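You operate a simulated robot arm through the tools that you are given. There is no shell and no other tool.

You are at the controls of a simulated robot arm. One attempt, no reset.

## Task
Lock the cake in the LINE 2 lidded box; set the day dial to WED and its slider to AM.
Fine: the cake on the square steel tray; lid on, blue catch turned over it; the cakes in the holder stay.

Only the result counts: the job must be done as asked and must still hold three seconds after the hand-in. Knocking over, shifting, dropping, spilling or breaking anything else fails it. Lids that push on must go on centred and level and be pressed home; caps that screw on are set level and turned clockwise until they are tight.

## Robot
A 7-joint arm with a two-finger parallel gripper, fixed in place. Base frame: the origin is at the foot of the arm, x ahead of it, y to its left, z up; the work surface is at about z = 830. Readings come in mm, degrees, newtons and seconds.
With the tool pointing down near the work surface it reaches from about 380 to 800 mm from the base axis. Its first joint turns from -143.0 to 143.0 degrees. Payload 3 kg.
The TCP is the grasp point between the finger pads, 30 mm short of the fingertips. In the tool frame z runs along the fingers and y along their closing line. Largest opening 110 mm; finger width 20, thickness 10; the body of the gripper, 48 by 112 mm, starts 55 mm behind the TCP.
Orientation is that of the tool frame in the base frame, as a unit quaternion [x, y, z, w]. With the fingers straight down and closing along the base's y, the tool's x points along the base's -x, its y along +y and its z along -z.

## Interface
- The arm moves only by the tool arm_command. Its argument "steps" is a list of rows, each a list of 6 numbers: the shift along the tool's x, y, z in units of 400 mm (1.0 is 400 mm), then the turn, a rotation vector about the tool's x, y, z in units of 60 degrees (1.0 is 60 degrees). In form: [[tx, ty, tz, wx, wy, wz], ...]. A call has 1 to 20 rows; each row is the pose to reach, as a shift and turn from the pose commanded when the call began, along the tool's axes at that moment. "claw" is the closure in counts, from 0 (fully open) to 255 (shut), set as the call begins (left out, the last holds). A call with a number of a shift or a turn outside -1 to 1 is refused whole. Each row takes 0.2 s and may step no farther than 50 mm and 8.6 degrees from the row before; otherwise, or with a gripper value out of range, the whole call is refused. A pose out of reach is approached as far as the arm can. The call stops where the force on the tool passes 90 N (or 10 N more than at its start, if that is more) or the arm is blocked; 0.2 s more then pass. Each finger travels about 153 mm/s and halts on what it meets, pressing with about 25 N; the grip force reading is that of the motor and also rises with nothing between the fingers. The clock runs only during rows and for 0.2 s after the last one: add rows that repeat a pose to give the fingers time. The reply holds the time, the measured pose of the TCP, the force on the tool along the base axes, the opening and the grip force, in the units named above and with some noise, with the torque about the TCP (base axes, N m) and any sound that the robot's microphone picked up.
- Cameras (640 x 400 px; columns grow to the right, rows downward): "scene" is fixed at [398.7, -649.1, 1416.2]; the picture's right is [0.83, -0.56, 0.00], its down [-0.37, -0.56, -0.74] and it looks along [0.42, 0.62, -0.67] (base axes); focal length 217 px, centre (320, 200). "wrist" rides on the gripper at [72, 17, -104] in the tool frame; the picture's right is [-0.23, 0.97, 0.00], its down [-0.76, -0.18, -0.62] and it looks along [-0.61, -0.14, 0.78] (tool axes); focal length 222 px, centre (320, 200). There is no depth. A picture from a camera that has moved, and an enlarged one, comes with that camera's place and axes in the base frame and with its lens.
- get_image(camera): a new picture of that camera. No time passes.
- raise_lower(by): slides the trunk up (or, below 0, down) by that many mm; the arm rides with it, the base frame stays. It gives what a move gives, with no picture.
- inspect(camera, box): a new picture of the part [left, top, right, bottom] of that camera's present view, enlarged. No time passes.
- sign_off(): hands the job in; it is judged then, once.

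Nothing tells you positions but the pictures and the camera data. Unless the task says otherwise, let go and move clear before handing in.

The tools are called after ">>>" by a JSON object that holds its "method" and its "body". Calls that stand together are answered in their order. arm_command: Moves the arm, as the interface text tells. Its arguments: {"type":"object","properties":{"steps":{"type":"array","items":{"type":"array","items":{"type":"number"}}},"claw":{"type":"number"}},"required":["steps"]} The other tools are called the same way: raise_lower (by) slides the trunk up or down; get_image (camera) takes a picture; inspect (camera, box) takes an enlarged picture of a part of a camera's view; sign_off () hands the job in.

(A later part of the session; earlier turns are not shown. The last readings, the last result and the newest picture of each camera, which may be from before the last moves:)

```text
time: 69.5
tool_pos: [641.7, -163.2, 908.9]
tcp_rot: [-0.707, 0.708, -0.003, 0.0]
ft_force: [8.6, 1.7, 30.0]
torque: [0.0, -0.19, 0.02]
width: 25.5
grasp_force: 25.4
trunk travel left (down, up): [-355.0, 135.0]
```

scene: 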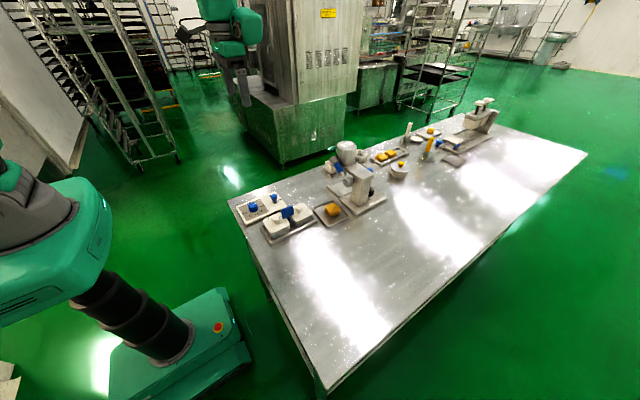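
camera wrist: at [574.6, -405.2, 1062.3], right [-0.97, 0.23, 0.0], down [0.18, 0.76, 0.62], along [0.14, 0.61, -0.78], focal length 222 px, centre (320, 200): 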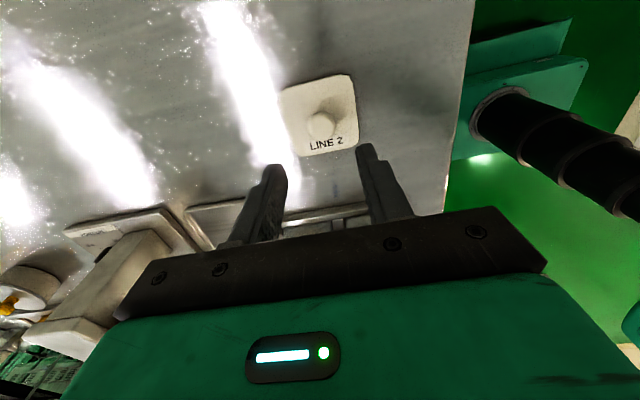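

>>> {"method": "arm_command", "body": {"steps": [[0, 0, -0.0075, 0, 0, 0], [0, 0, -0.0075, 0, 0, 0]]}}

>>> {"method": "arm_command", "body": {"steps": [[0, 0, 0, 0, 0, 0], [0, 0, 0, 0, 0, 0], [0, 0, -0.05, 0, 0, 0], [0, 0, -0.15, 0, 0, 0], [0, 0, -0.2, 0, 0, 0], [0, 0, -0.2, 0, 0, 0]], "claw": 153}}

>>> {"method": "inspect", "body": {"camera": "scene", "box": [255, 185, 325, 230]}}

>>> {"method": "inspect", "body": {"camera": "wrist", "box": [220, 40, 420, 190]}}

```text
time: 70.2
tool_pos: [641.2, -162.5, 909.1]
tcp_rot: [0.707, -0.707, -0.002, 0.002]
ft_force: [7.2, 0.1, 3.1]
torque: [-0.12, -0.21, 0.01]
width: 25.5
grasp_force: 25.4
trunk travel left (down, up): [-355.0, 135.0]
```

```text
time: 71.5
tool_pos: [640.6, -163.0, 990.9]
tcp_rot: [0.707, -0.707, -0.001, 0.0]
ft_force: [0.0, -0.1, 0.2]
torque: [0.0, -0.01, -0.02]
width: 44.1
grasp_force: 0.0
trunk travel left (down, up): [-355.0, 135.0]
```

```text
8.89 times, centred on (290, 208) of scene
camera zoom: at [398.7, -649.1, 1416.2], right [0.83, -0.56, 0.0], down [-0.37, -0.56, -0.74], along [0.42, 0.62, -0.67], focal length 1933 px, centre (587, 133)
```

zoom: 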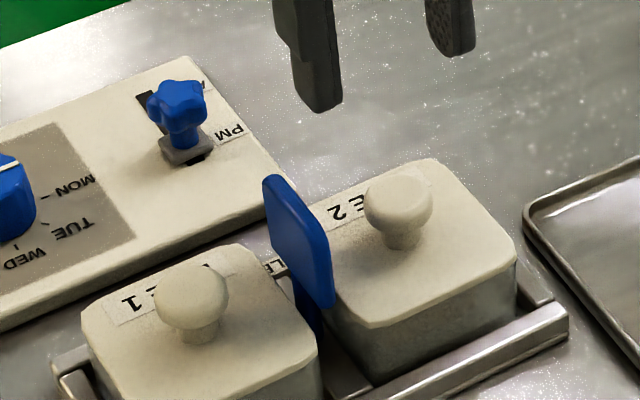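

```text
2.67 times, centred on (320, 115) of wrist
camera zoom: at [625.5, -235.1, 1093.6], right [-0.97, 0.23, 0.0], down [0.18, 0.76, 0.62], along [0.14, 0.61, -0.78], focal length 592 px, centre (320, 427)
```

zoom: 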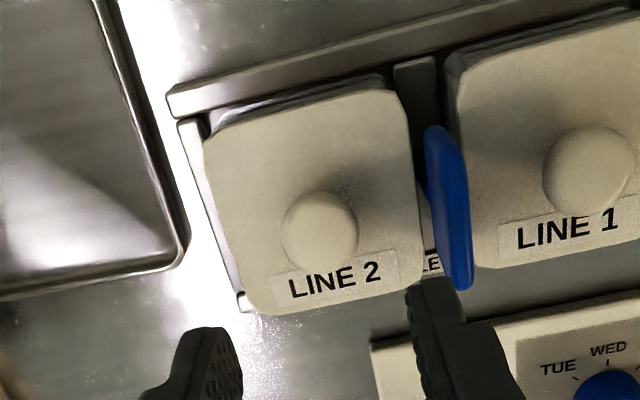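

>>> {"method": "inspect", "body": {"camera": "scene", "box": [285, 195, 325, 225]}}

>>> {"method": "inspect", "body": {"camera": "wrist", "box": [270, 50, 370, 140]}}

```text
13.33 times, centred on (305, 210) of scene
camera zoom: at [398.7, -649.1, 1416.2], right [0.83, -0.56, 0.0], down [-0.37, -0.56, -0.74], along [0.42, 0.62, -0.67], focal length 2899 px, centre (520, 67)
```

zoom: 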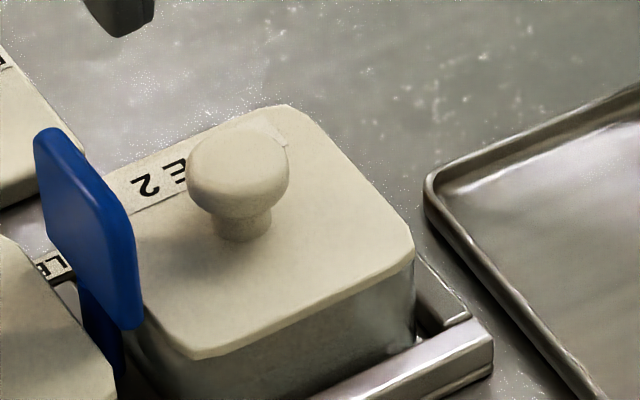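

```text
4.44 times, centred on (320, 95) of wrist
camera zoom: at [625.5, -235.1, 1093.6], right [-0.97, 0.23, 0.0], down [0.18, 0.76, 0.62], along [0.14, 0.61, -0.78], focal length 987 px, centre (320, 667)
```

zoom: 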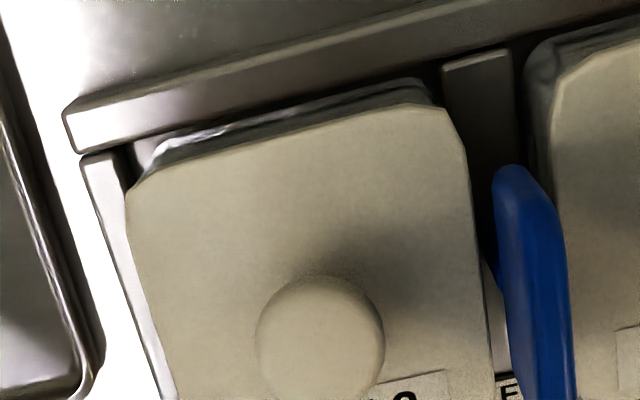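

The lid snapped on, and I want to confirm it sits centred and level. I will compare it with the untouched LINE 1 lid.

>>> {"method": "inspect", "body": {"camera": "wrist", "box": [275, 40, 455, 155]}}

>>> {"method": "inspect", "body": {"camera": "scene", "box": [255, 195, 315, 235]}}

```text
3.48 times, centred on (365, 98) of wrist
camera zoom: at [625.5, -235.1, 1093.6], right [-0.97, 0.23, 0.0], down [0.18, 0.76, 0.62], along [0.14, 0.61, -0.78], focal length 773 px, centre (164, 556)
```

zoom: 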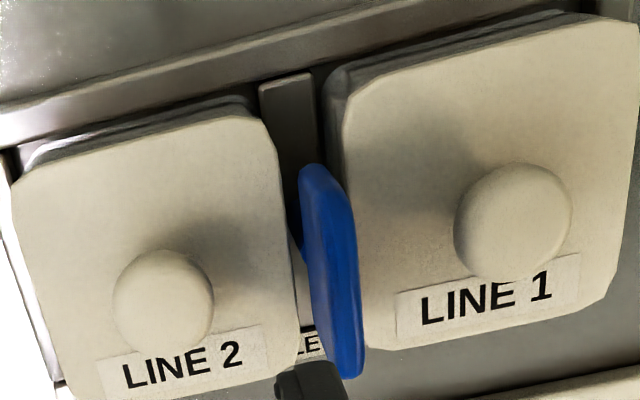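

```text
10.00 times, centred on (285, 215) of scene
camera zoom: at [398.7, -649.1, 1416.2], right [0.83, -0.56, 0.0], down [-0.37, -0.56, -0.74], along [0.42, 0.62, -0.67], focal length 2174 px, centre (670, 50)
```

zoom: 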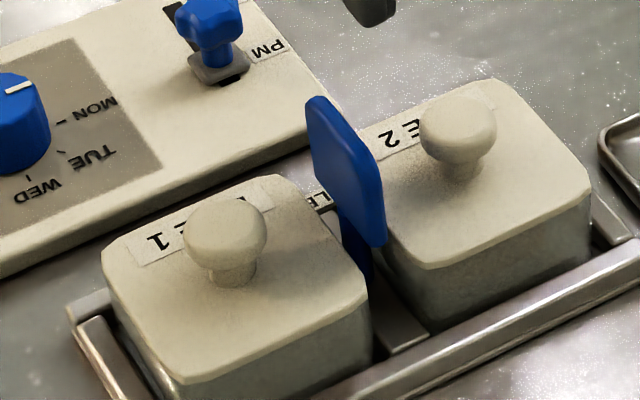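

Both lids line up and the gap is symmetric about the catch, so the LINE 2 lid is centred. Next I will grip the catch plate at about (599, -162.5) and turn it back over the lid.

>>> {"method": "arm_command", "body": {"steps": [[0, 0.055, 0, 0, 0, 0], [0, 0.105, 0, 0, 0, 0], [0, 0.105, 0.06, 0, 0, 0], [0, 0.105, 0.12, 0, 0, 0], [0, 0.105, 0.175, 0, 0, 0], [0, 0.105, 0.175, 0, 0, 0]], "claw": 199}}

>>> {"method": "inspect", "body": {"camera": "wrist", "box": [250, 90, 390, 210]}}

>>> {"method": "inspect", "body": {"camera": "scene", "box": [255, 185, 325, 230]}}

```text
time: 73.0
tool_pos: [599.8, -163.6, 920.0]
tcp_rot: [0.707, -0.707, -0.001, 0.001]
ft_force: [0.8, -0.2, -0.1]
torque: [0.04, 0.01, -0.04]
width: 24.0
grasp_force: 0.0
trunk travel left (down, up): [-355.0, 135.0]
```

```text
3.33 times, centred on (320, 150) of wrist
camera zoom: at [583.9, -235.5, 1023.6], right [-0.97, 0.23, 0.0], down [0.18, 0.76, 0.62], along [0.14, 0.61, -0.78], focal length 740 px, centre (320, 367)
```

zoom: 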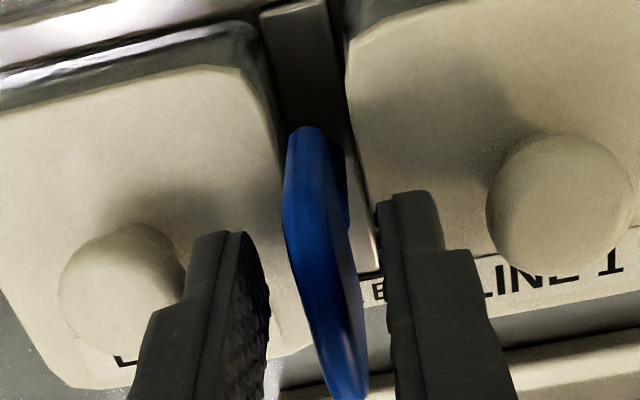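

```text
8.89 times, centred on (290, 208) of scene
camera zoom: at [398.7, -649.1, 1416.2], right [0.83, -0.56, 0.0], down [-0.37, -0.56, -0.74], along [0.42, 0.62, -0.67], focal length 1933 px, centre (587, 133)
```

zoom: 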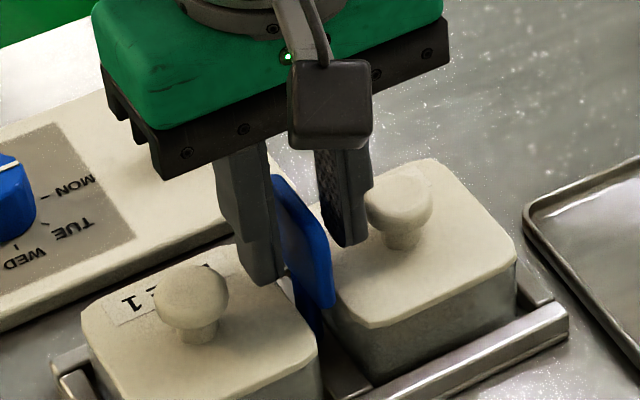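

>>> {"method": "arm_command", "body": {"steps": [[0, 0, 0, 0, 0, 0], [0, 0, 0, 0, 0, 0], [0, 0, 0, 0, 0, 0]], "claw": 255}}

```text
time: 73.8
tool_pos: [598.5, -163.0, 920.5]
tcp_rot: [0.708, -0.707, 0.0, 0.001]
ft_force: [-16.0, 0.6, -7.3]
torque: [-0.79, 0.27, -0.02]
width: 7.4
grasp_force: 45.1
trunk travel left (down, up): [-355.0, 135.0]
```

>>> {"method": "arm_command", "body": {"steps": [[-0.002, 0.003, 0, 0, 0, 0], [-0.002, 0.003, 0, 0, 0, 0]]}}

>>> {"method": "arm_command", "body": {"steps": [[0, 0, 0, 0, 0, 0.11], [0, 0, 0, 0, 0, 0.22], [0, 0, 0, 0, 0, 0.33], [0, 0, 0, 0, 0, 0.44], [0, 0, 0, 0, 0, 0.55], [0, 0, 0, 0, 0, 0.66], [0, 0, 0, 0, 0, 0.75], [0, 0, 0, 0, 0, 0.75]]}}

```text
time: 74.3
tool_pos: [598.4, -162.8, 921.3]
tcp_rot: [-0.707, 0.707, 0.001, 0.0]
ft_force: [-8.3, -8.3, -14.5]
torque: [0.13, 0.17, -0.01]
width: 7.6
grasp_force: 45.0
trunk travel left (down, up): [-355.0, 135.0]
```

```text
time: 76.2
tool_pos: [597.9, -162.3, 920.9]
tcp_rot: [-0.382, 0.924, 0.001, 0.0]
ft_force: [-7.9, -6.9, -12.8]
torque: [0.13, -0.06, 0.0]
width: 7.5
grasp_force: 45.3
trunk travel left (down, up): [-355.0, 135.0]
```

>>> {"method": "arm_command", "body": {"steps": [[0, 0, 0, 0, 0, 0.11], [0, 0, 0, 0, 0, 0.22], [0, 0, 0, 0, 0, 0.33], [0, 0, 0, 0, 0, 0.44], [0, 0, 0, 0, 0, 0.55], [0, 0, 0, 0, 0, 0.66], [0, 0, 0, 0, 0, 0.75], [0, 0, 0, 0, 0, 0.75]]}}

>>> {"method": "inspect", "body": {"camera": "scene", "box": [255, 185, 325, 230]}}

>>> {"method": "inspect", "body": {"camera": "wrist", "box": [250, 90, 390, 210]}}

```text
time: 78.0
tool_pos: [597.4, -162.4, 920.8]
tcp_rot: [0.001, 1.0, 0.0, -0.001]
ft_force: [-12.5, 1.8, -16.1]
torque: [-0.04, 0.03, 0.05]
width: 7.5
grasp_force: 44.9
trunk travel left (down, up): [-355.0, 135.0]
```

```text
8.89 times, centred on (290, 208) of scene
camera zoom: at [398.7, -649.1, 1416.2], right [0.83, -0.56, 0.0], down [-0.37, -0.56, -0.74], along [0.42, 0.62, -0.67], focal length 1933 px, centre (587, 133)
```

zoom: 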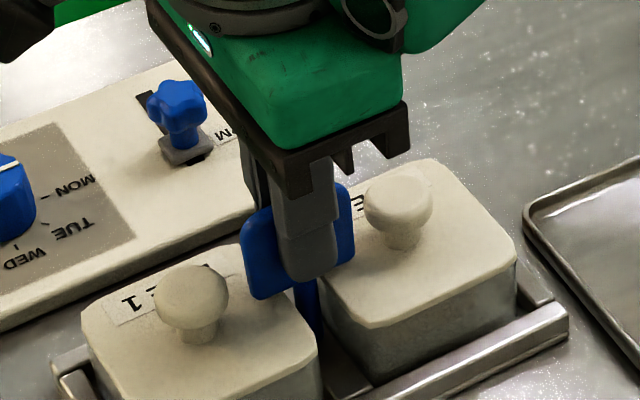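

```text
3.33 times, centred on (320, 150) of wrist
camera zoom: at [526.3, -145.4, 1023.8], right [0.23, 0.97, 0.0], down [0.76, -0.18, 0.62], along [0.61, -0.14, -0.78], focal length 740 px, centre (320, 367)
```

zoom: 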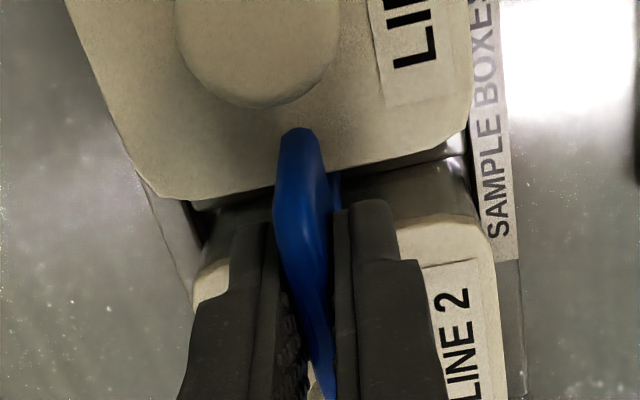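

The catch is turned back along x, over the LINE 2 lid. I will relieve the load, release and rise.

>>> {"method": "arm_command", "body": {"steps": [[0.003, 0, 0.003, 0, 0, 0], [0.003, 0, 0.003, 0, 0, 0]]}}

>>> {"method": "arm_command", "body": {"steps": [[0, 0, 0, 0, 0, 0], [0, 0, 0, 0, 0, 0], [0, 0, -0.05, 0, 0, 0], [0, 0, -0.15, 0, 0, 0], [0, 0, -0.25, 0, 0, 0], [0, 0, -0.25, 0, 0, 0]], "claw": 190}}

>>> {"method": "inspect", "body": {"camera": "scene", "box": [255, 185, 325, 230]}}

>>> {"method": "get_image", "body": {"camera": "wrist"}}

```text
time: 78.5
tool_pos: [597.1, -163.7, 922.0]
tcp_rot: [0.0, 1.0, 0.0, 0.001]
ft_force: [-0.4, 3.9, -2.5]
torque: [0.14, 0.87, -0.01]
width: 7.9
grasp_force: 44.8
trunk travel left (down, up): [-355.0, 135.0]
```

```text
time: 80.0
tool_pos: [596.2, -162.9, 1021.0]
tcp_rot: [0.0, 1.0, 0.0, 0.0]
ft_force: [0.4, -0.1, 0.5]
torque: [-0.01, 0.05, -0.01]
width: 28.1
grasp_force: 0.0
trunk travel left (down, up): [-355.0, 135.0]
```

```text
8.89 times, centred on (290, 208) of scene
camera zoom: at [398.7, -649.1, 1416.2], right [0.83, -0.56, 0.0], down [-0.37, -0.56, -0.74], along [0.42, 0.62, -0.67], focal length 1933 px, centre (587, 133)
```

zoom: 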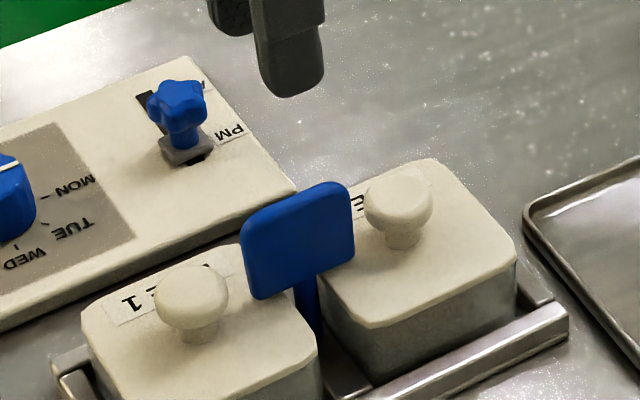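

```text
taken
camera wrist: at [524.7, -146.1, 1123.5], right [0.23, 0.97, 0.0], down [0.76, -0.18, 0.62], along [0.61, -0.14, -0.78], focal length 222 px, centre (320, 200)
```

wrist: 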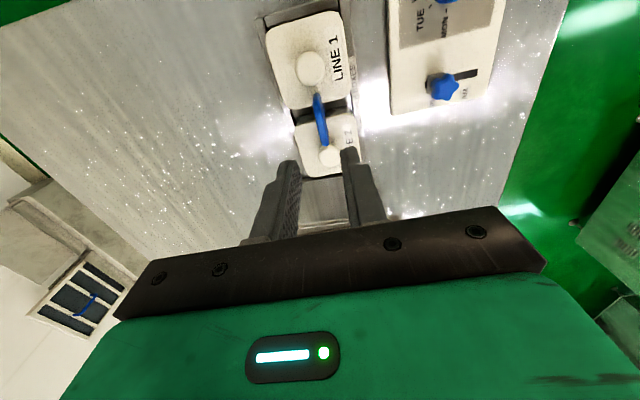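

>>> {"method": "inspect", "body": {"camera": "wrist", "box": [270, 60, 370, 180]}}

>>> {"method": "inspect", "body": {"camera": "scene", "box": [285, 200, 317, 222]}}

>>> {"method": "inspect", "body": {"camera": "scene", "box": [260, 210, 292, 232]}}

```text
3.33 times, centred on (320, 120) of wrist
camera zoom: at [524.7, -146.1, 1123.5], right [0.23, 0.97, 0.0], down [0.76, -0.18, 0.62], along [0.61, -0.14, -0.78], focal length 740 px, centre (320, 467)
```

zoom: 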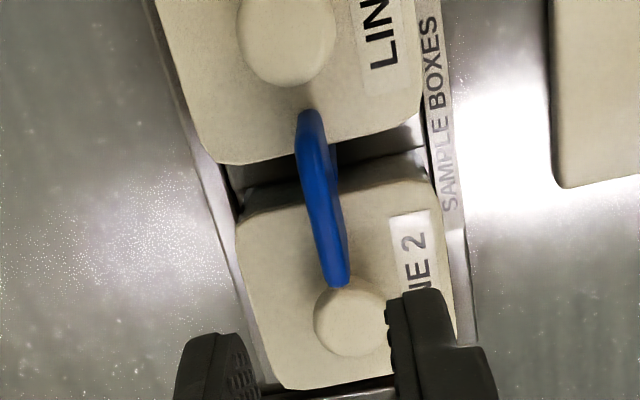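

```text
16.00 times, centred on (301, 211) of scene
camera zoom: at [398.7, -649.1, 1416.2], right [0.83, -0.56, 0.0], down [-0.37, -0.56, -0.74], along [0.42, 0.62, -0.67], focal length 3479 px, centre (624, 24)
```

zoom: 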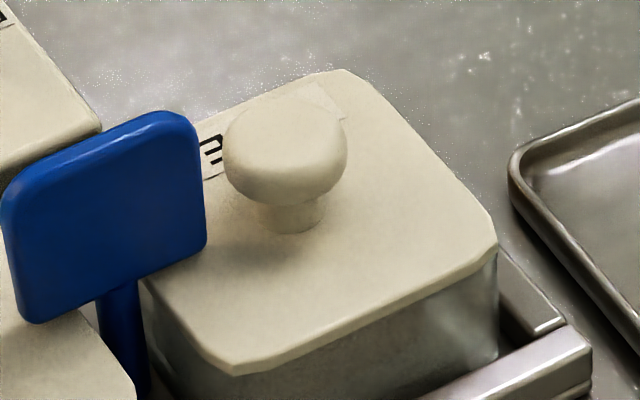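

```text
16.00 times, centred on (276, 221) of scene
camera zoom: at [398.7, -649.1, 1416.2], right [0.83, -0.56, 0.0], down [-0.37, -0.56, -0.74], along [0.42, 0.62, -0.67], focal length 3479 px, centre (1024, -136)
```

zoom: 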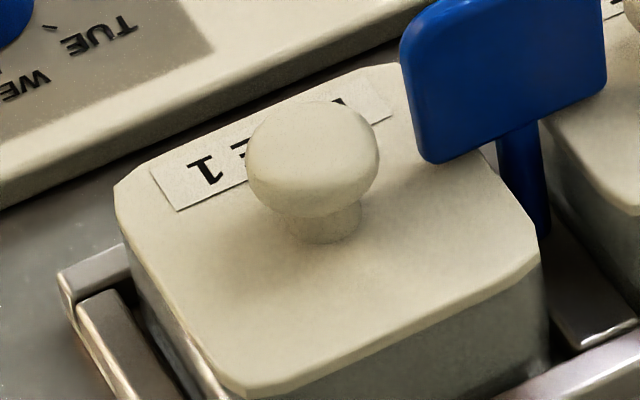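

The lid and the catch now look as they did at the start. The dial is at about (522, -27), with MON toward +x and WED toward -y, so it needs 90° clockwise seen from above. I will go above it with the wrist turned -90°.

>>> {"method": "arm_command", "body": {"steps": [[0.0, 0.0, -0.01, 0, 0, -0.14], [0.03, 0.056, -0.01, 0, 0, -0.28], [0.06, 0.112, 0.0, 0, 0, -0.42], [0.09, 0.168, 0.03, 0, 0, -0.56], [0.12, 0.224, 0.06, 0, 0, -0.7], [0.15, 0.28, 0.1, 0, 0, -0.84], [0.185, 0.34, 0.12, 0, 0, -0.98], [0.185, 0.34, 0.12, 0, 0, -0.98]], "claw": 93}}

>>> {"method": "arm_command", "body": {"steps": [[0, 0, 0, 0, 0, -0.13], [0, 0, 0, 0, 0, -0.26], [0, 0, 0, 0, 0, -0.39], [0, 0, 0, 0, 0, -0.52], [0, 0, 0, 0, 0, -0.52]]}}

>>> {"method": "get_image", "body": {"camera": "wrist"}}

>>> {"method": "inspect", "body": {"camera": "wrist", "box": [230, 60, 410, 190]}}

```text
time: 81.8
tool_pos: [522.6, -27.5, 972.1]
tcp_rot: [-0.492, 0.87, 0.0, 0.001]
ft_force: [1.1, 0.1, -0.2]
torque: [-0.02, 0.02, 0.02]
width: 70.0
grasp_force: 0.0
trunk travel left (down, up): [-355.0, 135.0]
```

```text
time: 83.0
tool_pos: [523.1, -26.5, 971.4]
tcp_rot: [0.708, -0.706, 0.0, 0.0]
ft_force: [0.7, 0.4, 0.6]
torque: [0.01, -0.02, -0.04]
width: 69.8
grasp_force: 0.0
trunk travel left (down, up): [-355.0, 135.0]
```

```text
taken
camera wrist: at [507.1, -99.1, 1075.0], right [-0.97, 0.23, 0.0], down [0.18, 0.76, 0.62], along [0.14, 0.61, -0.78], focal length 222 px, centre (320, 200)
```

wrist: 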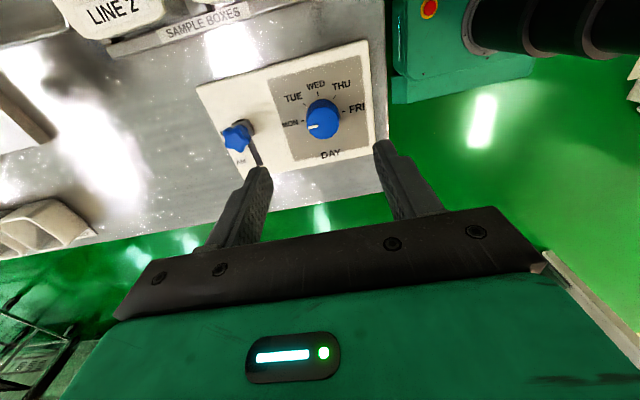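

```text
3.08 times, centred on (320, 125) of wrist
camera zoom: at [507.1, -99.1, 1075.0], right [-0.97, 0.23, 0.0], down [0.18, 0.76, 0.62], along [0.14, 0.61, -0.78], focal length 684 px, centre (320, 431)
```

zoom: 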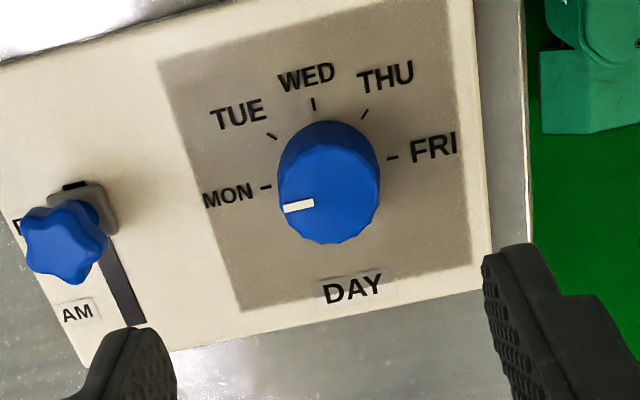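

>>> {"method": "arm_command", "body": {"steps": [[0, 0.005, 0.05, 0, 0, 0], [0, 0.005, 0.12, 0, 0, 0], [0, 0.005, 0.17, 0, 0, 0], [0, 0.005, 0.17, 0, 0, 0]], "claw": 139}}

>>> {"method": "inspect", "body": {"camera": "wrist", "box": [230, 80, 410, 210]}}

>>> {"method": "inspect", "body": {"camera": "scene", "box": [235, 180, 305, 225]}}

```text
time: 84.0
tool_pos: [521.1, -26.7, 904.2]
tcp_rot: [0.707, -0.707, -0.001, 0.0]
ft_force: [0.6, 0.4, -0.5]
torque: [-0.01, -0.02, -0.03]
width: 50.1
grasp_force: 0.0
trunk travel left (down, up): [-355.0, 135.0]
```

```text
3.08 times, centred on (320, 145) of wrist
camera zoom: at [504.7, -99.0, 1006.9], right [-0.97, 0.23, 0.0], down [0.18, 0.76, 0.62], along [0.14, 0.61, -0.78], focal length 684 px, centre (320, 369)
```

zoom: 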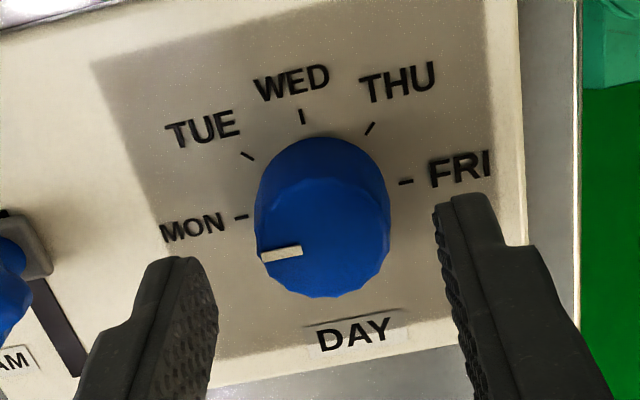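

```text
8.89 times, centred on (270, 202) of scene
camera zoom: at [398.7, -649.1, 1416.2], right [0.83, -0.56, 0.0], down [-0.37, -0.56, -0.74], along [0.42, 0.62, -0.67], focal length 1933 px, centre (764, 178)
```

zoom: 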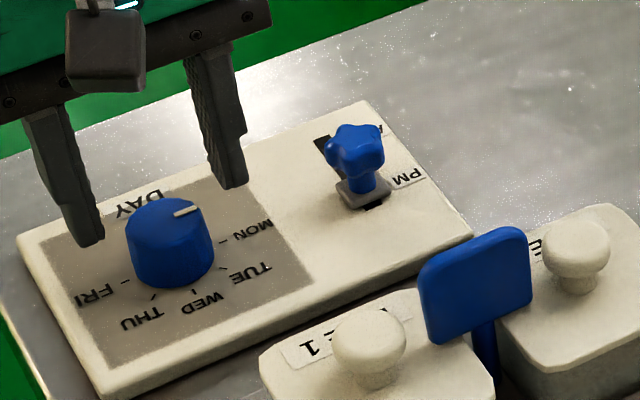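

>>> {"method": "arm_command", "body": {"steps": [[0.0025, 0, 0.02, 0, 0, 0], [0.0025, 0, 0.035, 0, 0, 0], [0.0025, 0, 0.045, 0, 0, 0], [0.0025, 0, 0.045, 0, 0, 0]]}}

>>> {"method": "inspect", "body": {"camera": "scene", "box": [235, 180, 305, 225]}}

```text
time: 85.0
tool_pos: [520.3, -27.9, 886.6]
tcp_rot: [0.707, -0.707, 0.0, 0.0]
ft_force: [0.4, 0.3, -0.4]
torque: [-0.01, 0.03, -0.03]
width: 50.2
grasp_force: 0.2
trunk travel left (down, up): [-355.0, 135.0]
```

```text
8.89 times, centred on (270, 202) of scene
camera zoom: at [398.7, -649.1, 1416.2], right [0.83, -0.56, 0.0], down [-0.37, -0.56, -0.74], along [0.42, 0.62, -0.67], focal length 1933 px, centre (764, 178)
```

zoom: 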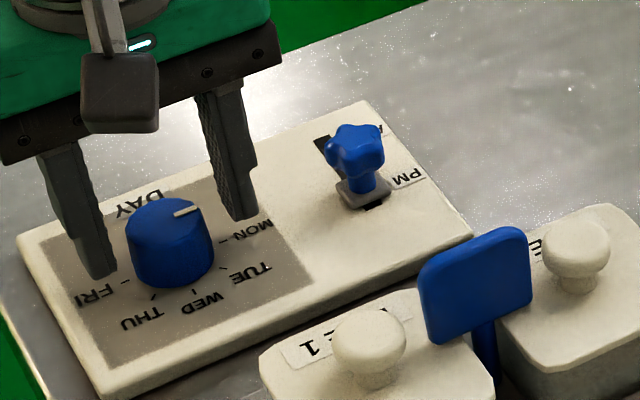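

Fingers are beside the dial, above the panel surface. I will close on the dial.

>>> {"method": "arm_command", "body": {"steps": [[0, 0, 0, 0, 0, 0], [0, 0, 0, 0, 0, 0], [0, 0, 0, 0, 0, 0]], "claw": 255}}

```text
time: 85.8
tool_pos: [520.3, -27.6, 885.7]
tcp_rot: [0.707, -0.707, 0.0, 0.001]
ft_force: [-7.7, -0.8, -2.8]
torque: [-0.13, 0.27, 0.02]
width: 31.4
grasp_force: 44.5
trunk travel left (down, up): [-355.0, 135.0]
```

>>> {"method": "arm_command", "body": {"steps": [[0, 0.002, 0, 0, 0, 0], [0, 0.002, 0, 0, 0, 0.1], [0, 0.002, 0, 0, 0, 0.2], [0, 0.002, 0, 0, 0, 0.3], [0, 0.002, 0, 0, 0, 0.4], [0, 0.002, 0, 0, 0, 0.5], [0, 0.002, 0, 0, 0, 0.5]]}}

>>> {"method": "inspect", "body": {"camera": "wrist", "box": [230, 80, 410, 210]}}

>>> {"method": "inspect", "body": {"camera": "scene", "box": [235, 180, 305, 225]}}

```text
time: 87.3
tool_pos: [519.3, -28.0, 886.1]
tcp_rot: [-0.5, 0.866, 0.001, 0.0]
ft_force: [-15.6, -1.5, -8.2]
torque: [0.02, 0.44, 0.04]
width: 31.3
grasp_force: 44.7
trunk travel left (down, up): [-355.0, 135.0]
```

```text
3.08 times, centred on (320, 145) of wrist
camera zoom: at [469.3, -81.6, 989.2], right [-0.73, 0.68, 0.0], down [0.54, 0.57, 0.62], along [0.43, 0.45, -0.78], focal length 684 px, centre (320, 369)
```

zoom: 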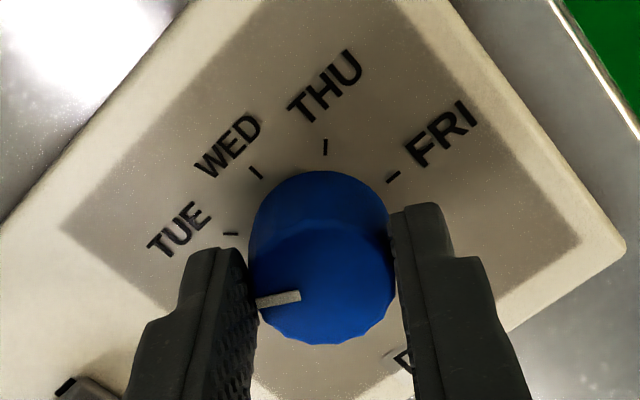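

```text
8.89 times, centred on (270, 202) of scene
camera zoom: at [398.7, -649.1, 1416.2], right [0.83, -0.56, 0.0], down [-0.37, -0.56, -0.74], along [0.42, 0.62, -0.67], focal length 1933 px, centre (764, 178)
```

zoom: 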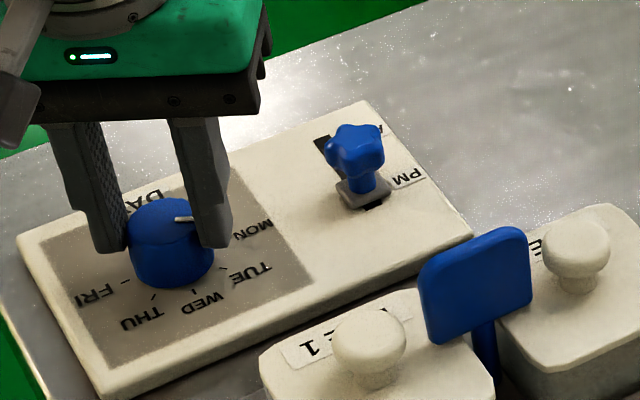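

>>> {"method": "arm_command", "body": {"steps": [[0.002, 0.003, 0, 0, 0, 0.0], [0.002, 0.003, 0, 0, 0, 0.12], [0.002, 0.003, 0, 0, 0, 0.24], [0.002, 0.003, 0, 0, 0, 0.36], [0.002, 0.003, 0, 0, 0, 0.48], [0.002, 0.003, 0, 0, 0, 0.6], [0.002, 0.003, 0, 0, 0, 0.6]]}}

>>> {"method": "arm_command", "body": {"steps": [[0, 0, 0, 0, 0, 0.1], [0, 0, 0, 0, 0, 0.2], [0, 0, 0, 0, 0, 0.3], [0, 0, 0, 0, 0, 0.4], [0, 0, 0, 0, 0, 0.4]]}}

>>> {"method": "inspect", "body": {"camera": "wrist", "box": [230, 80, 410, 210]}}

>>> {"method": "inspect", "body": {"camera": "scene", "box": [235, 180, 305, 225]}}

```text
time: 89.0
tool_pos: [517.7, -26.0, 886.1]
tcp_rot: [-0.207, 0.978, 0.0, 0.0]
ft_force: [-6.1, 14.4, 1.2]
torque: [0.29, 0.65, 0.04]
width: 31.3
grasp_force: 45.5
trunk travel left (down, up): [-355.0, 135.0]
```

```text
time: 90.2
tool_pos: [517.8, -24.9, 886.5]
tcp_rot: [0.0, 1.0, 0.0, 0.001]
ft_force: [-7.4, 32.1, -0.3]
torque: [1.15, 0.24, 0.11]
width: 31.3
grasp_force: 45.4
trunk travel left (down, up): [-355.0, 135.0]
```

```text
3.08 times, centred on (320, 145) of wrist
camera zoom: at [446.6, -8.3, 989.2], right [0.23, 0.97, 0.0], down [0.76, -0.18, 0.62], along [0.61, -0.14, -0.78], focal length 684 px, centre (320, 369)
```

zoom: 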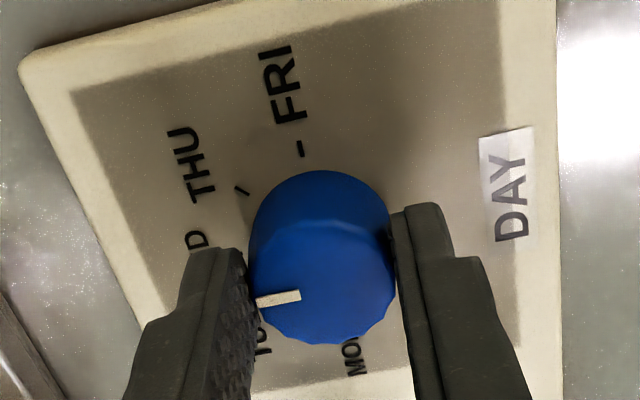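

```text
8.89 times, centred on (270, 202) of scene
camera zoom: at [398.7, -649.1, 1416.2], right [0.83, -0.56, 0.0], down [-0.37, -0.56, -0.74], along [0.42, 0.62, -0.67], focal length 1933 px, centre (764, 178)
```

zoom: 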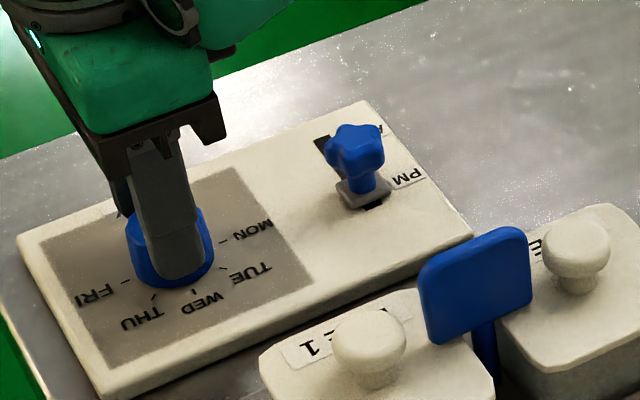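

>>> {"method": "arm_command", "body": {"steps": [[0, 0.0065, 0, 0, 0, 0], [0, 0.0065, 0, 0, 0, 0]]}}

```text
time: 90.8
tool_pos: [518.3, -26.1, 887.0]
tcp_rot: [0.0, 1.0, -0.001, 0.0]
ft_force: [-8.0, -2.9, -2.0]
torque: [-0.33, 0.35, 0.02]
width: 31.6
grasp_force: 45.4
trunk travel left (down, up): [-355.0, 135.0]
```

>>> {"method": "arm_command", "body": {"steps": [[0, 0, 0, 0, 0, 0], [0, 0, 0, 0, 0, 0], [0, 0, -0.05, 0, 0, 0], [0, 0, -0.15, 0, 0, 0], [0, 0, -0.2, 0, 0, 0], [0, 0, -0.2, 0, 0, 0]], "claw": 139}}

>>> {"method": "inspect", "body": {"camera": "scene", "box": [235, 180, 305, 225]}}

>>> {"method": "inspect", "body": {"camera": "wrist", "box": [230, 60, 410, 190]}}

```text
time: 92.2
tool_pos: [519.1, -24.5, 964.8]
tcp_rot: [0.0, 1.0, 0.0, -0.002]
ft_force: [-0.4, 0.4, 0.6]
torque: [-0.01, -0.02, -0.03]
width: 50.1
grasp_force: 0.0
trunk travel left (down, up): [-355.0, 135.0]
```

```text
8.89 times, centred on (270, 202) of scene
camera zoom: at [398.7, -649.1, 1416.2], right [0.83, -0.56, 0.0], down [-0.37, -0.56, -0.74], along [0.42, 0.62, -0.67], focal length 1933 px, centre (764, 178)
```

zoom: 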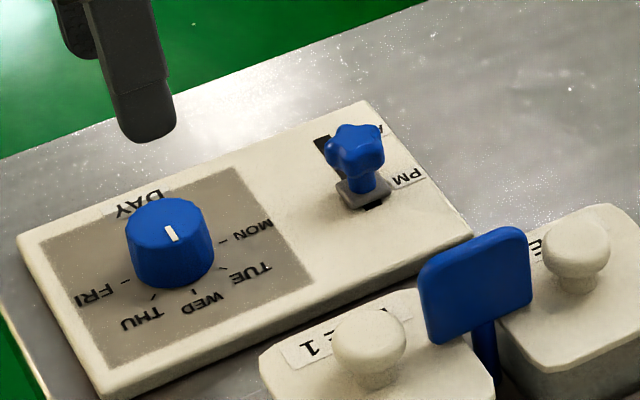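

```text
3.08 times, centred on (320, 125) of wrist
camera zoom: at [447.8, -8.1, 1068.9], right [0.23, 0.97, 0.0], down [0.76, -0.18, 0.62], along [0.61, -0.14, -0.78], focal length 684 px, centre (320, 431)
```

zoom: 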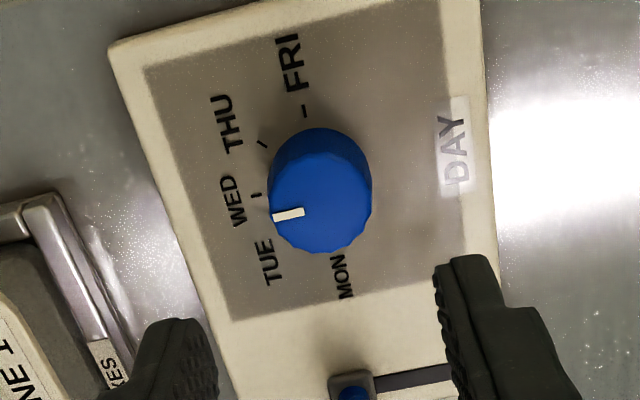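

The dial now points to WED. I will zoom in to check how accurately.

>>> {"method": "inspect", "body": {"camera": "wrist", "box": [290, 80, 350, 125]}}

>>> {"method": "inspect", "body": {"camera": "scene", "box": [240, 195, 268, 218]}}

```text
8.89 times, centred on (320, 102) of wrist
camera zoom: at [447.8, -8.1, 1068.9], right [0.23, 0.97, 0.0], down [0.76, -0.18, 0.62], along [0.61, -0.14, -0.78], focal length 1974 px, centre (320, 1067)
```

zoom: 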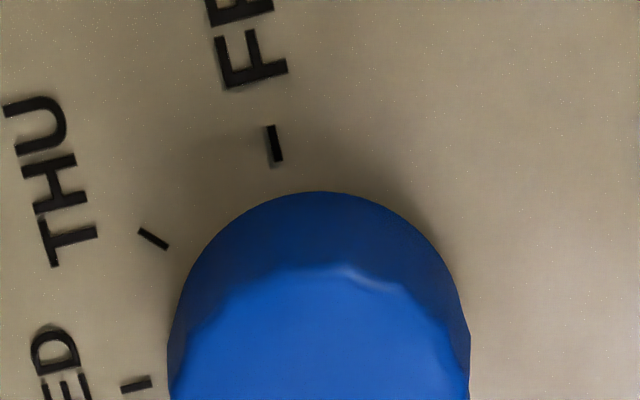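

```text
16.00 times, centred on (254, 206) of scene
camera zoom: at [398.7, -649.1, 1416.2], right [0.83, -0.56, 0.0], down [-0.37, -0.56, -0.74], along [0.42, 0.62, -0.67], focal length 3479 px, centre (1376, 96)
```

zoom: 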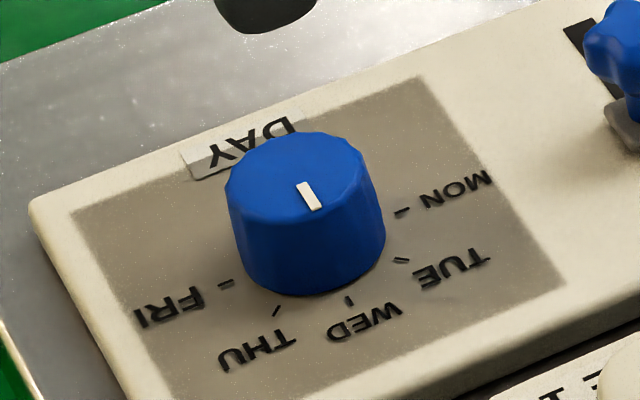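

>>> {"method": "inspect", "body": {"camera": "wrist", "box": [293, 92, 347, 146]}}

>>> {"method": "inspect", "body": {"camera": "scene", "box": [246, 200, 262, 212]}}

```text
7.41 times, centred on (320, 119) of wrist
camera zoom: at [447.8, -8.1, 1068.9], right [0.23, 0.97, 0.0], down [0.76, -0.18, 0.62], along [0.61, -0.14, -0.78], focal length 1645 px, centre (320, 800)
```

zoom: 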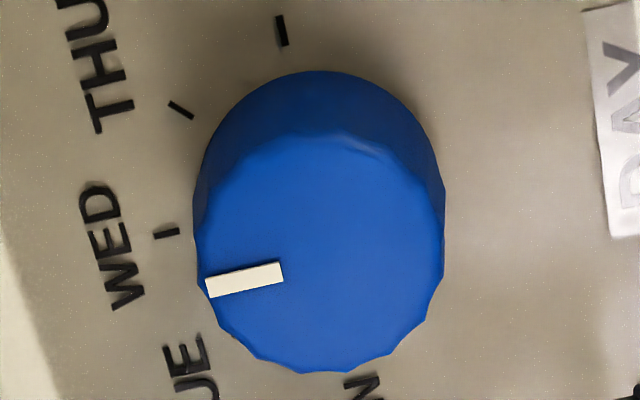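

```text
16.00 times, centred on (254, 206) of scene
camera zoom: at [398.7, -649.1, 1416.2], right [0.83, -0.56, 0.0], down [-0.37, -0.56, -0.74], along [0.42, 0.62, -0.67], focal length 3479 px, centre (1376, 104)
```

zoom: 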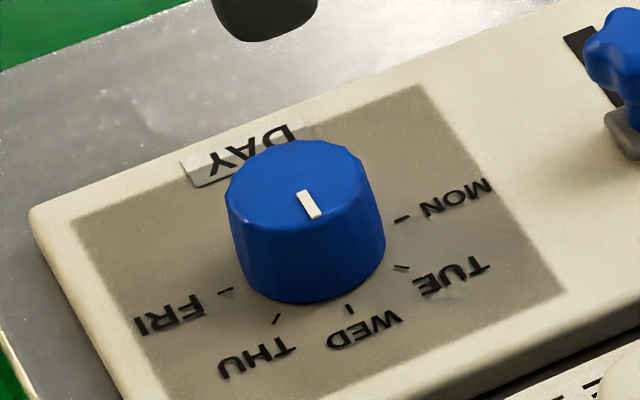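

The pointer and the WED tick are parallel and in line to within about 1°, so the dial is right. Next is the slider: I will move above its star knob near (603, -30).

>>> {"method": "arm_command", "body": {"steps": [[-0.1, -0.007, 0, 0, 0, 0], [-0.211, -0.014, 0, 0, 0, 0], [-0.211, -0.014, 0, 0, 0, 0]]}}

>>> {"method": "inspect", "body": {"camera": "wrist", "box": [230, 60, 410, 190]}}

>>> {"method": "inspect", "body": {"camera": "scene", "box": [262, 185, 298, 210]}}

```text
time: 93.0
tool_pos: [603.3, -30.6, 964.9]
tcp_rot: [0.0, 1.0, 0.0, 0.0]
ft_force: [-0.6, -0.1, 0.5]
torque: [0.02, 0.01, 0.0]
width: 50.0
grasp_force: 0.0
trunk travel left (down, up): [-355.0, 135.0]
```

```text
3.08 times, centred on (320, 125) of wrist
camera zoom: at [532.0, -14.2, 1068.6], right [0.23, 0.97, 0.0], down [0.76, -0.18, 0.62], along [0.61, -0.14, -0.78], focal length 684 px, centre (320, 431)
```

zoom: 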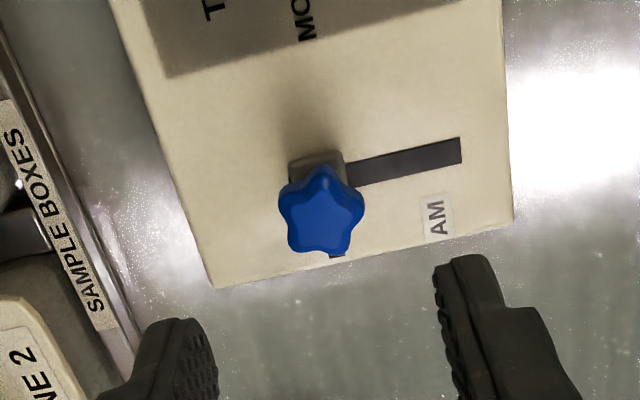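

```text
16.00 times, centred on (280, 198) of scene
camera zoom: at [398.7, -649.1, 1416.2], right [0.83, -0.56, 0.0], down [-0.37, -0.56, -0.74], along [0.42, 0.62, -0.67], focal length 3479 px, centre (960, 240)
```

zoom: 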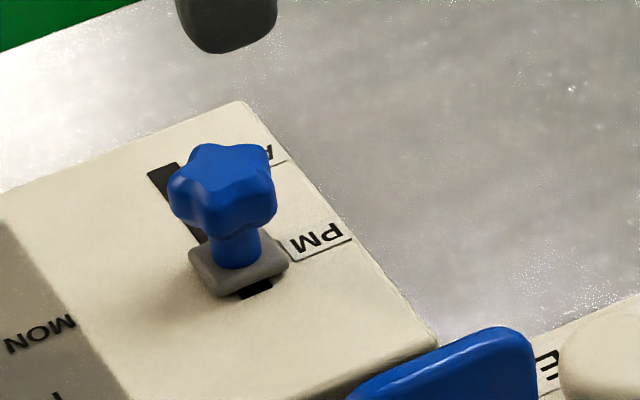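

>>> {"method": "arm_command", "body": {"steps": [[0.002, 0.002, 0.06, 0, 0, 0], [0.002, 0.002, 0.12, 0, 0, 0], [0.002, 0.002, 0.165, 0, 0, 0], [0.002, 0.002, 0.18, 0, 0, 0], [0.002, 0.002, 0.18, 0, 0, 0]]}}

>>> {"method": "inspect", "body": {"camera": "scene", "box": [255, 180, 305, 215]}}

>>> {"method": "inspect", "body": {"camera": "wrist", "box": [230, 80, 410, 210]}}

```text
time: 94.2
tool_pos: [601.7, -29.1, 894.7]
tcp_rot: [-0.001, 1.0, 0.0, 0.0]
ft_force: [0.4, 0.3, -0.4]
torque: [0.0, -0.02, 0.0]
width: 50.0
grasp_force: 0.0
trunk travel left (down, up): [-355.0, 135.0]
```

```text
11.43 times, centred on (280, 198) of scene
camera zoom: at [398.7, -649.1, 1416.2], right [0.83, -0.56, 0.0], down [-0.37, -0.56, -0.74], along [0.42, 0.62, -0.67], focal length 2485 px, centre (777, 229)
```

zoom: 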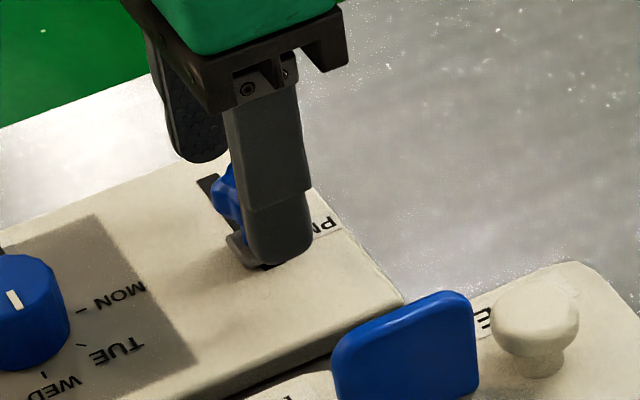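

```text
3.08 times, centred on (320, 145) of wrist
camera zoom: at [530.8, -12.6, 997.0], right [0.23, 0.97, 0.0], down [0.76, -0.18, 0.62], along [0.61, -0.14, -0.78], focal length 684 px, centre (320, 369)
```

zoom: 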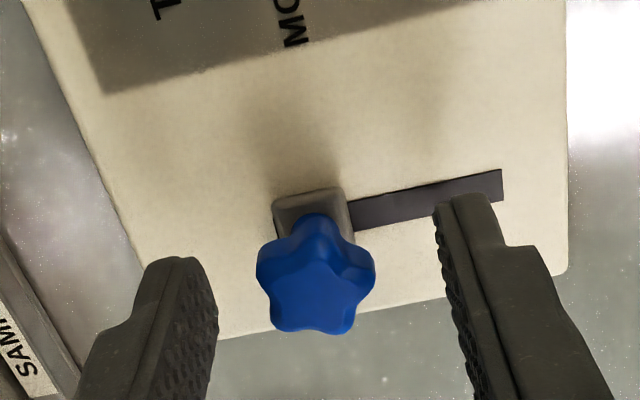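

The knob sits between the fingers. I will close on it and slide it toward AM (+y).

>>> {"method": "arm_command", "body": {"steps": [[0, 0, 0, 0, 0, 0], [0, 0, 0, 0, 0, 0], [0, 0, 0, 0, 0, 0]], "claw": 255}}

>>> {"method": "arm_command", "body": {"steps": [[0, 0.0125, 0, 0, 0, 0], [0, 0.025, 0, 0, 0, 0], [0, 0.0375, 0, 0, 0, 0], [0, 0.05, 0, 0, 0, 0], [0, 0.05, 0, 0, 0, 0]]}}

>>> {"method": "inspect", "body": {"camera": "wrist", "box": [230, 80, 410, 210]}}

```text
time: 95.0
tool_pos: [602.7, -29.8, 894.0]
tcp_rot: [0.0, 1.0, -0.001, -0.001]
ft_force: [0.4, -0.5, -0.8]
torque: [-0.01, -0.12, 0.02]
width: 22.9
grasp_force: 45.2
trunk travel left (down, up): [-355.0, 135.0]
```

```text
time: 96.2
tool_pos: [602.5, -8.7, 895.5]
tcp_rot: [0.0, 1.0, 0.0, 0.001]
ft_force: [0.3, 1.1, 3.9]
torque: [0.02, -0.13, 0.03]
width: 22.7
grasp_force: 45.1
trunk travel left (down, up): [-355.0, 135.0]
```

```text
3.08 times, centred on (320, 145) of wrist
camera zoom: at [530.9, 7.5, 997.0], right [0.23, 0.97, 0.0], down [0.76, -0.18, 0.62], along [0.61, -0.14, -0.78], focal length 684 px, centre (320, 369)
```

zoom: 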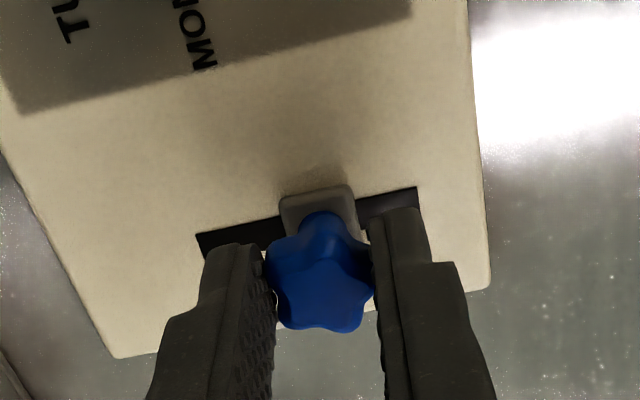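

The slider has moved 20 mm with a low load, and about 13 mm of slot remains. I will keep going in small steps until it meets its stop.

>>> {"method": "arm_command", "body": {"steps": [[0, 0.01, 0, 0, 0, 0], [0, 0.02, 0, 0, 0, 0], [0, 0.02, 0, 0, 0, 0]]}}

>>> {"method": "arm_command", "body": {"steps": [[0, 0.004, 0, 0, 0, 0], [0, 0.0075, 0, 0, 0, 0], [0, 0.0075, 0, 0, 0, 0]]}}

```text
time: 97.0
tool_pos: [602.6, -1.7, 893.4]
tcp_rot: [0.0, 1.0, 0.0, 0.0]
ft_force: [0.5, 0.4, 7.0]
torque: [-0.01, -0.01, -0.05]
width: 22.7
grasp_force: 45.1
trunk travel left (down, up): [-355.0, 135.0]
```

```text
time: 97.8
tool_pos: [602.0, 1.4, 894.0]
tcp_rot: [0.0, 1.0, 0.0, 0.0]
ft_force: [2.5, 0.4, 6.1]
torque: [0.02, -0.29, -0.03]
width: 22.8
grasp_force: 45.1
trunk travel left (down, up): [-355.0, 135.0]
```

>>> {"method": "arm_command", "body": {"steps": [[0, 0.004, 0, 0, 0, 0], [0, 0.0075, 0, 0, 0, 0], [0, 0.0075, 0, 0, 0, 0]]}}

>>> {"method": "inspect", "body": {"camera": "wrist", "box": [230, 80, 410, 210]}}

```text
time: 98.5
tool_pos: [601.9, 4.7, 893.6]
tcp_rot: [0.0, 1.0, 0.0, 0.0]
ft_force: [3.2, 0.1, 8.1]
torque: [0.02, -0.12, -0.03]
width: 22.9
grasp_force: 44.5
trunk travel left (down, up): [-355.0, 135.0]
```

```text
3.08 times, centred on (320, 145) of wrist
camera zoom: at [530.8, 21.3, 997.0], right [0.23, 0.97, 0.0], down [0.76, -0.18, 0.62], along [0.61, -0.14, -0.78], focal length 684 px, centre (320, 369)
```

zoom: 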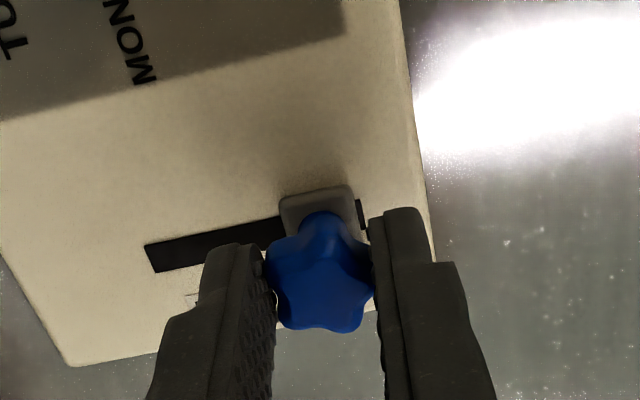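

>>> {"method": "arm_command", "body": {"steps": [[0, 0.0035, 0, 0, 0, 0], [0, 0.0075, 0, 0, 0, 0], [0, 0.0075, 0, 0, 0, 0]]}}

>>> {"method": "inspect", "body": {"camera": "wrist", "box": [230, 80, 410, 210]}}

```text
time: 99.3
tool_pos: [601.5, 6.2, 893.4]
tcp_rot: [0.0, 1.0, -0.001, -0.001]
ft_force: [0.2, -16.8, 5.2]
torque: [-0.5, -0.2, -0.05]
width: 22.8
grasp_force: 45.4
trunk travel left (down, up): [-355.0, 135.0]
```

```text
3.08 times, centred on (320, 145) of wrist
camera zoom: at [531.0, 22.6, 997.0], right [0.23, 0.97, 0.0], down [0.76, -0.18, 0.62], along [0.61, -0.14, -0.78], focal length 684 px, centre (320, 369)
```

zoom: 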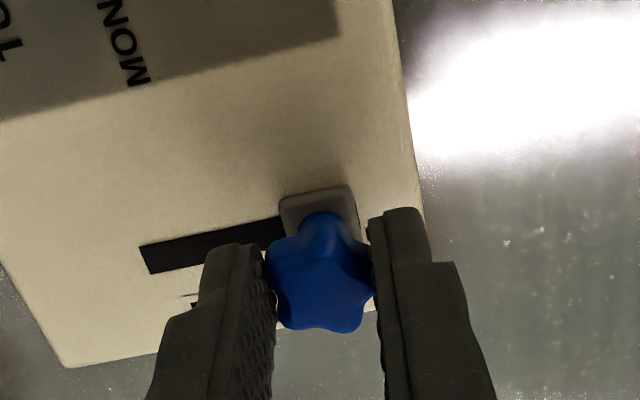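

The slider is at its stop at the AM end. I will ease off the push, open and rise.

>>> {"method": "arm_command", "body": {"steps": [[0, -0.003, 0, 0, 0, 0], [0, -0.003, 0, 0, 0, 0]]}}

>>> {"method": "arm_command", "body": {"steps": [[0, 0, 0, 0, 0, 0], [0, 0, 0, 0, 0, 0], [0, 0, -0.05, 0, 0, 0], [0, 0, -0.15, 0, 0, 0], [0, 0, -0.25, 0, 0, 0], [0, 0, -0.25, 0, 0, 0]], "claw": 150}}

>>> {"method": "get_image", "body": {"camera": "scene"}}

>>> {"method": "inspect", "body": {"camera": "scene", "box": [225, 175, 325, 240]}}

>>> {"method": "inspect", "body": {"camera": "wrist", "box": [180, 0, 440, 190]}}

```text
time: 100.0
tool_pos: [602.5, 5.4, 893.5]
tcp_rot: [-0.001, 1.0, 0.0, 0.0]
ft_force: [0.6, -10.1, 6.4]
torque: [-0.25, 0.16, 0.02]
width: 22.8
grasp_force: 44.5
trunk travel left (down, up): [-355.0, 135.0]
```

```text
time: 101.3
tool_pos: [602.0, 7.6, 994.5]
tcp_rot: [0.001, 1.0, -0.001, -0.001]
ft_force: [-0.2, 0.2, 0.2]
torque: [0.02, -0.01, -0.03]
width: 45.1
grasp_force: 0.0
trunk travel left (down, up): [-355.0, 135.0]
```

```text
taken
```

scene: 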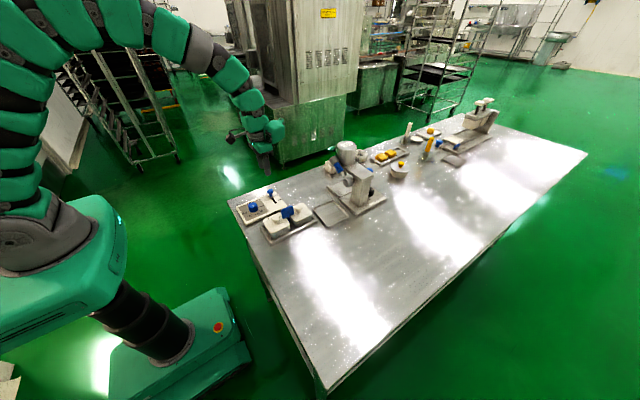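

```text
6.15 times, centred on (275, 208) of scene
camera zoom: at [398.7, -649.1, 1416.2], right [0.83, -0.56, 0.0], down [-0.37, -0.56, -0.74], along [0.42, 0.62, -0.67], focal length 1338 px, centre (597, 154)
```

zoom: 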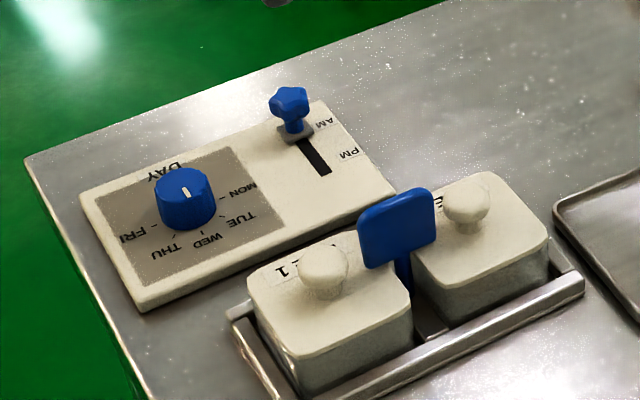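

```text
2.11 times, centred on (310, 95) of wrist
camera zoom: at [531.3, 23.6, 1096.9], right [0.23, 0.97, 0.0], down [0.76, -0.18, 0.62], along [0.61, -0.14, -0.78], focal length 468 px, centre (341, 421)
```

zoom: 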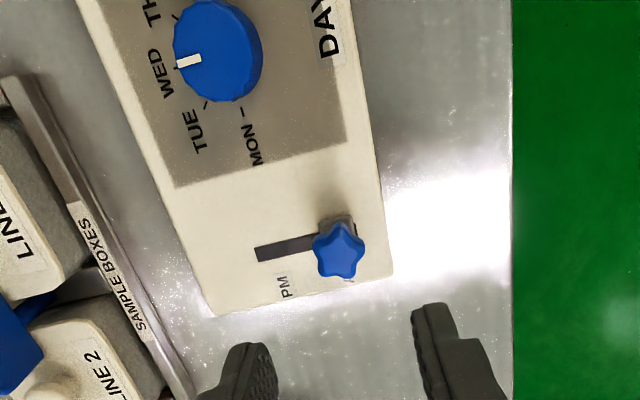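

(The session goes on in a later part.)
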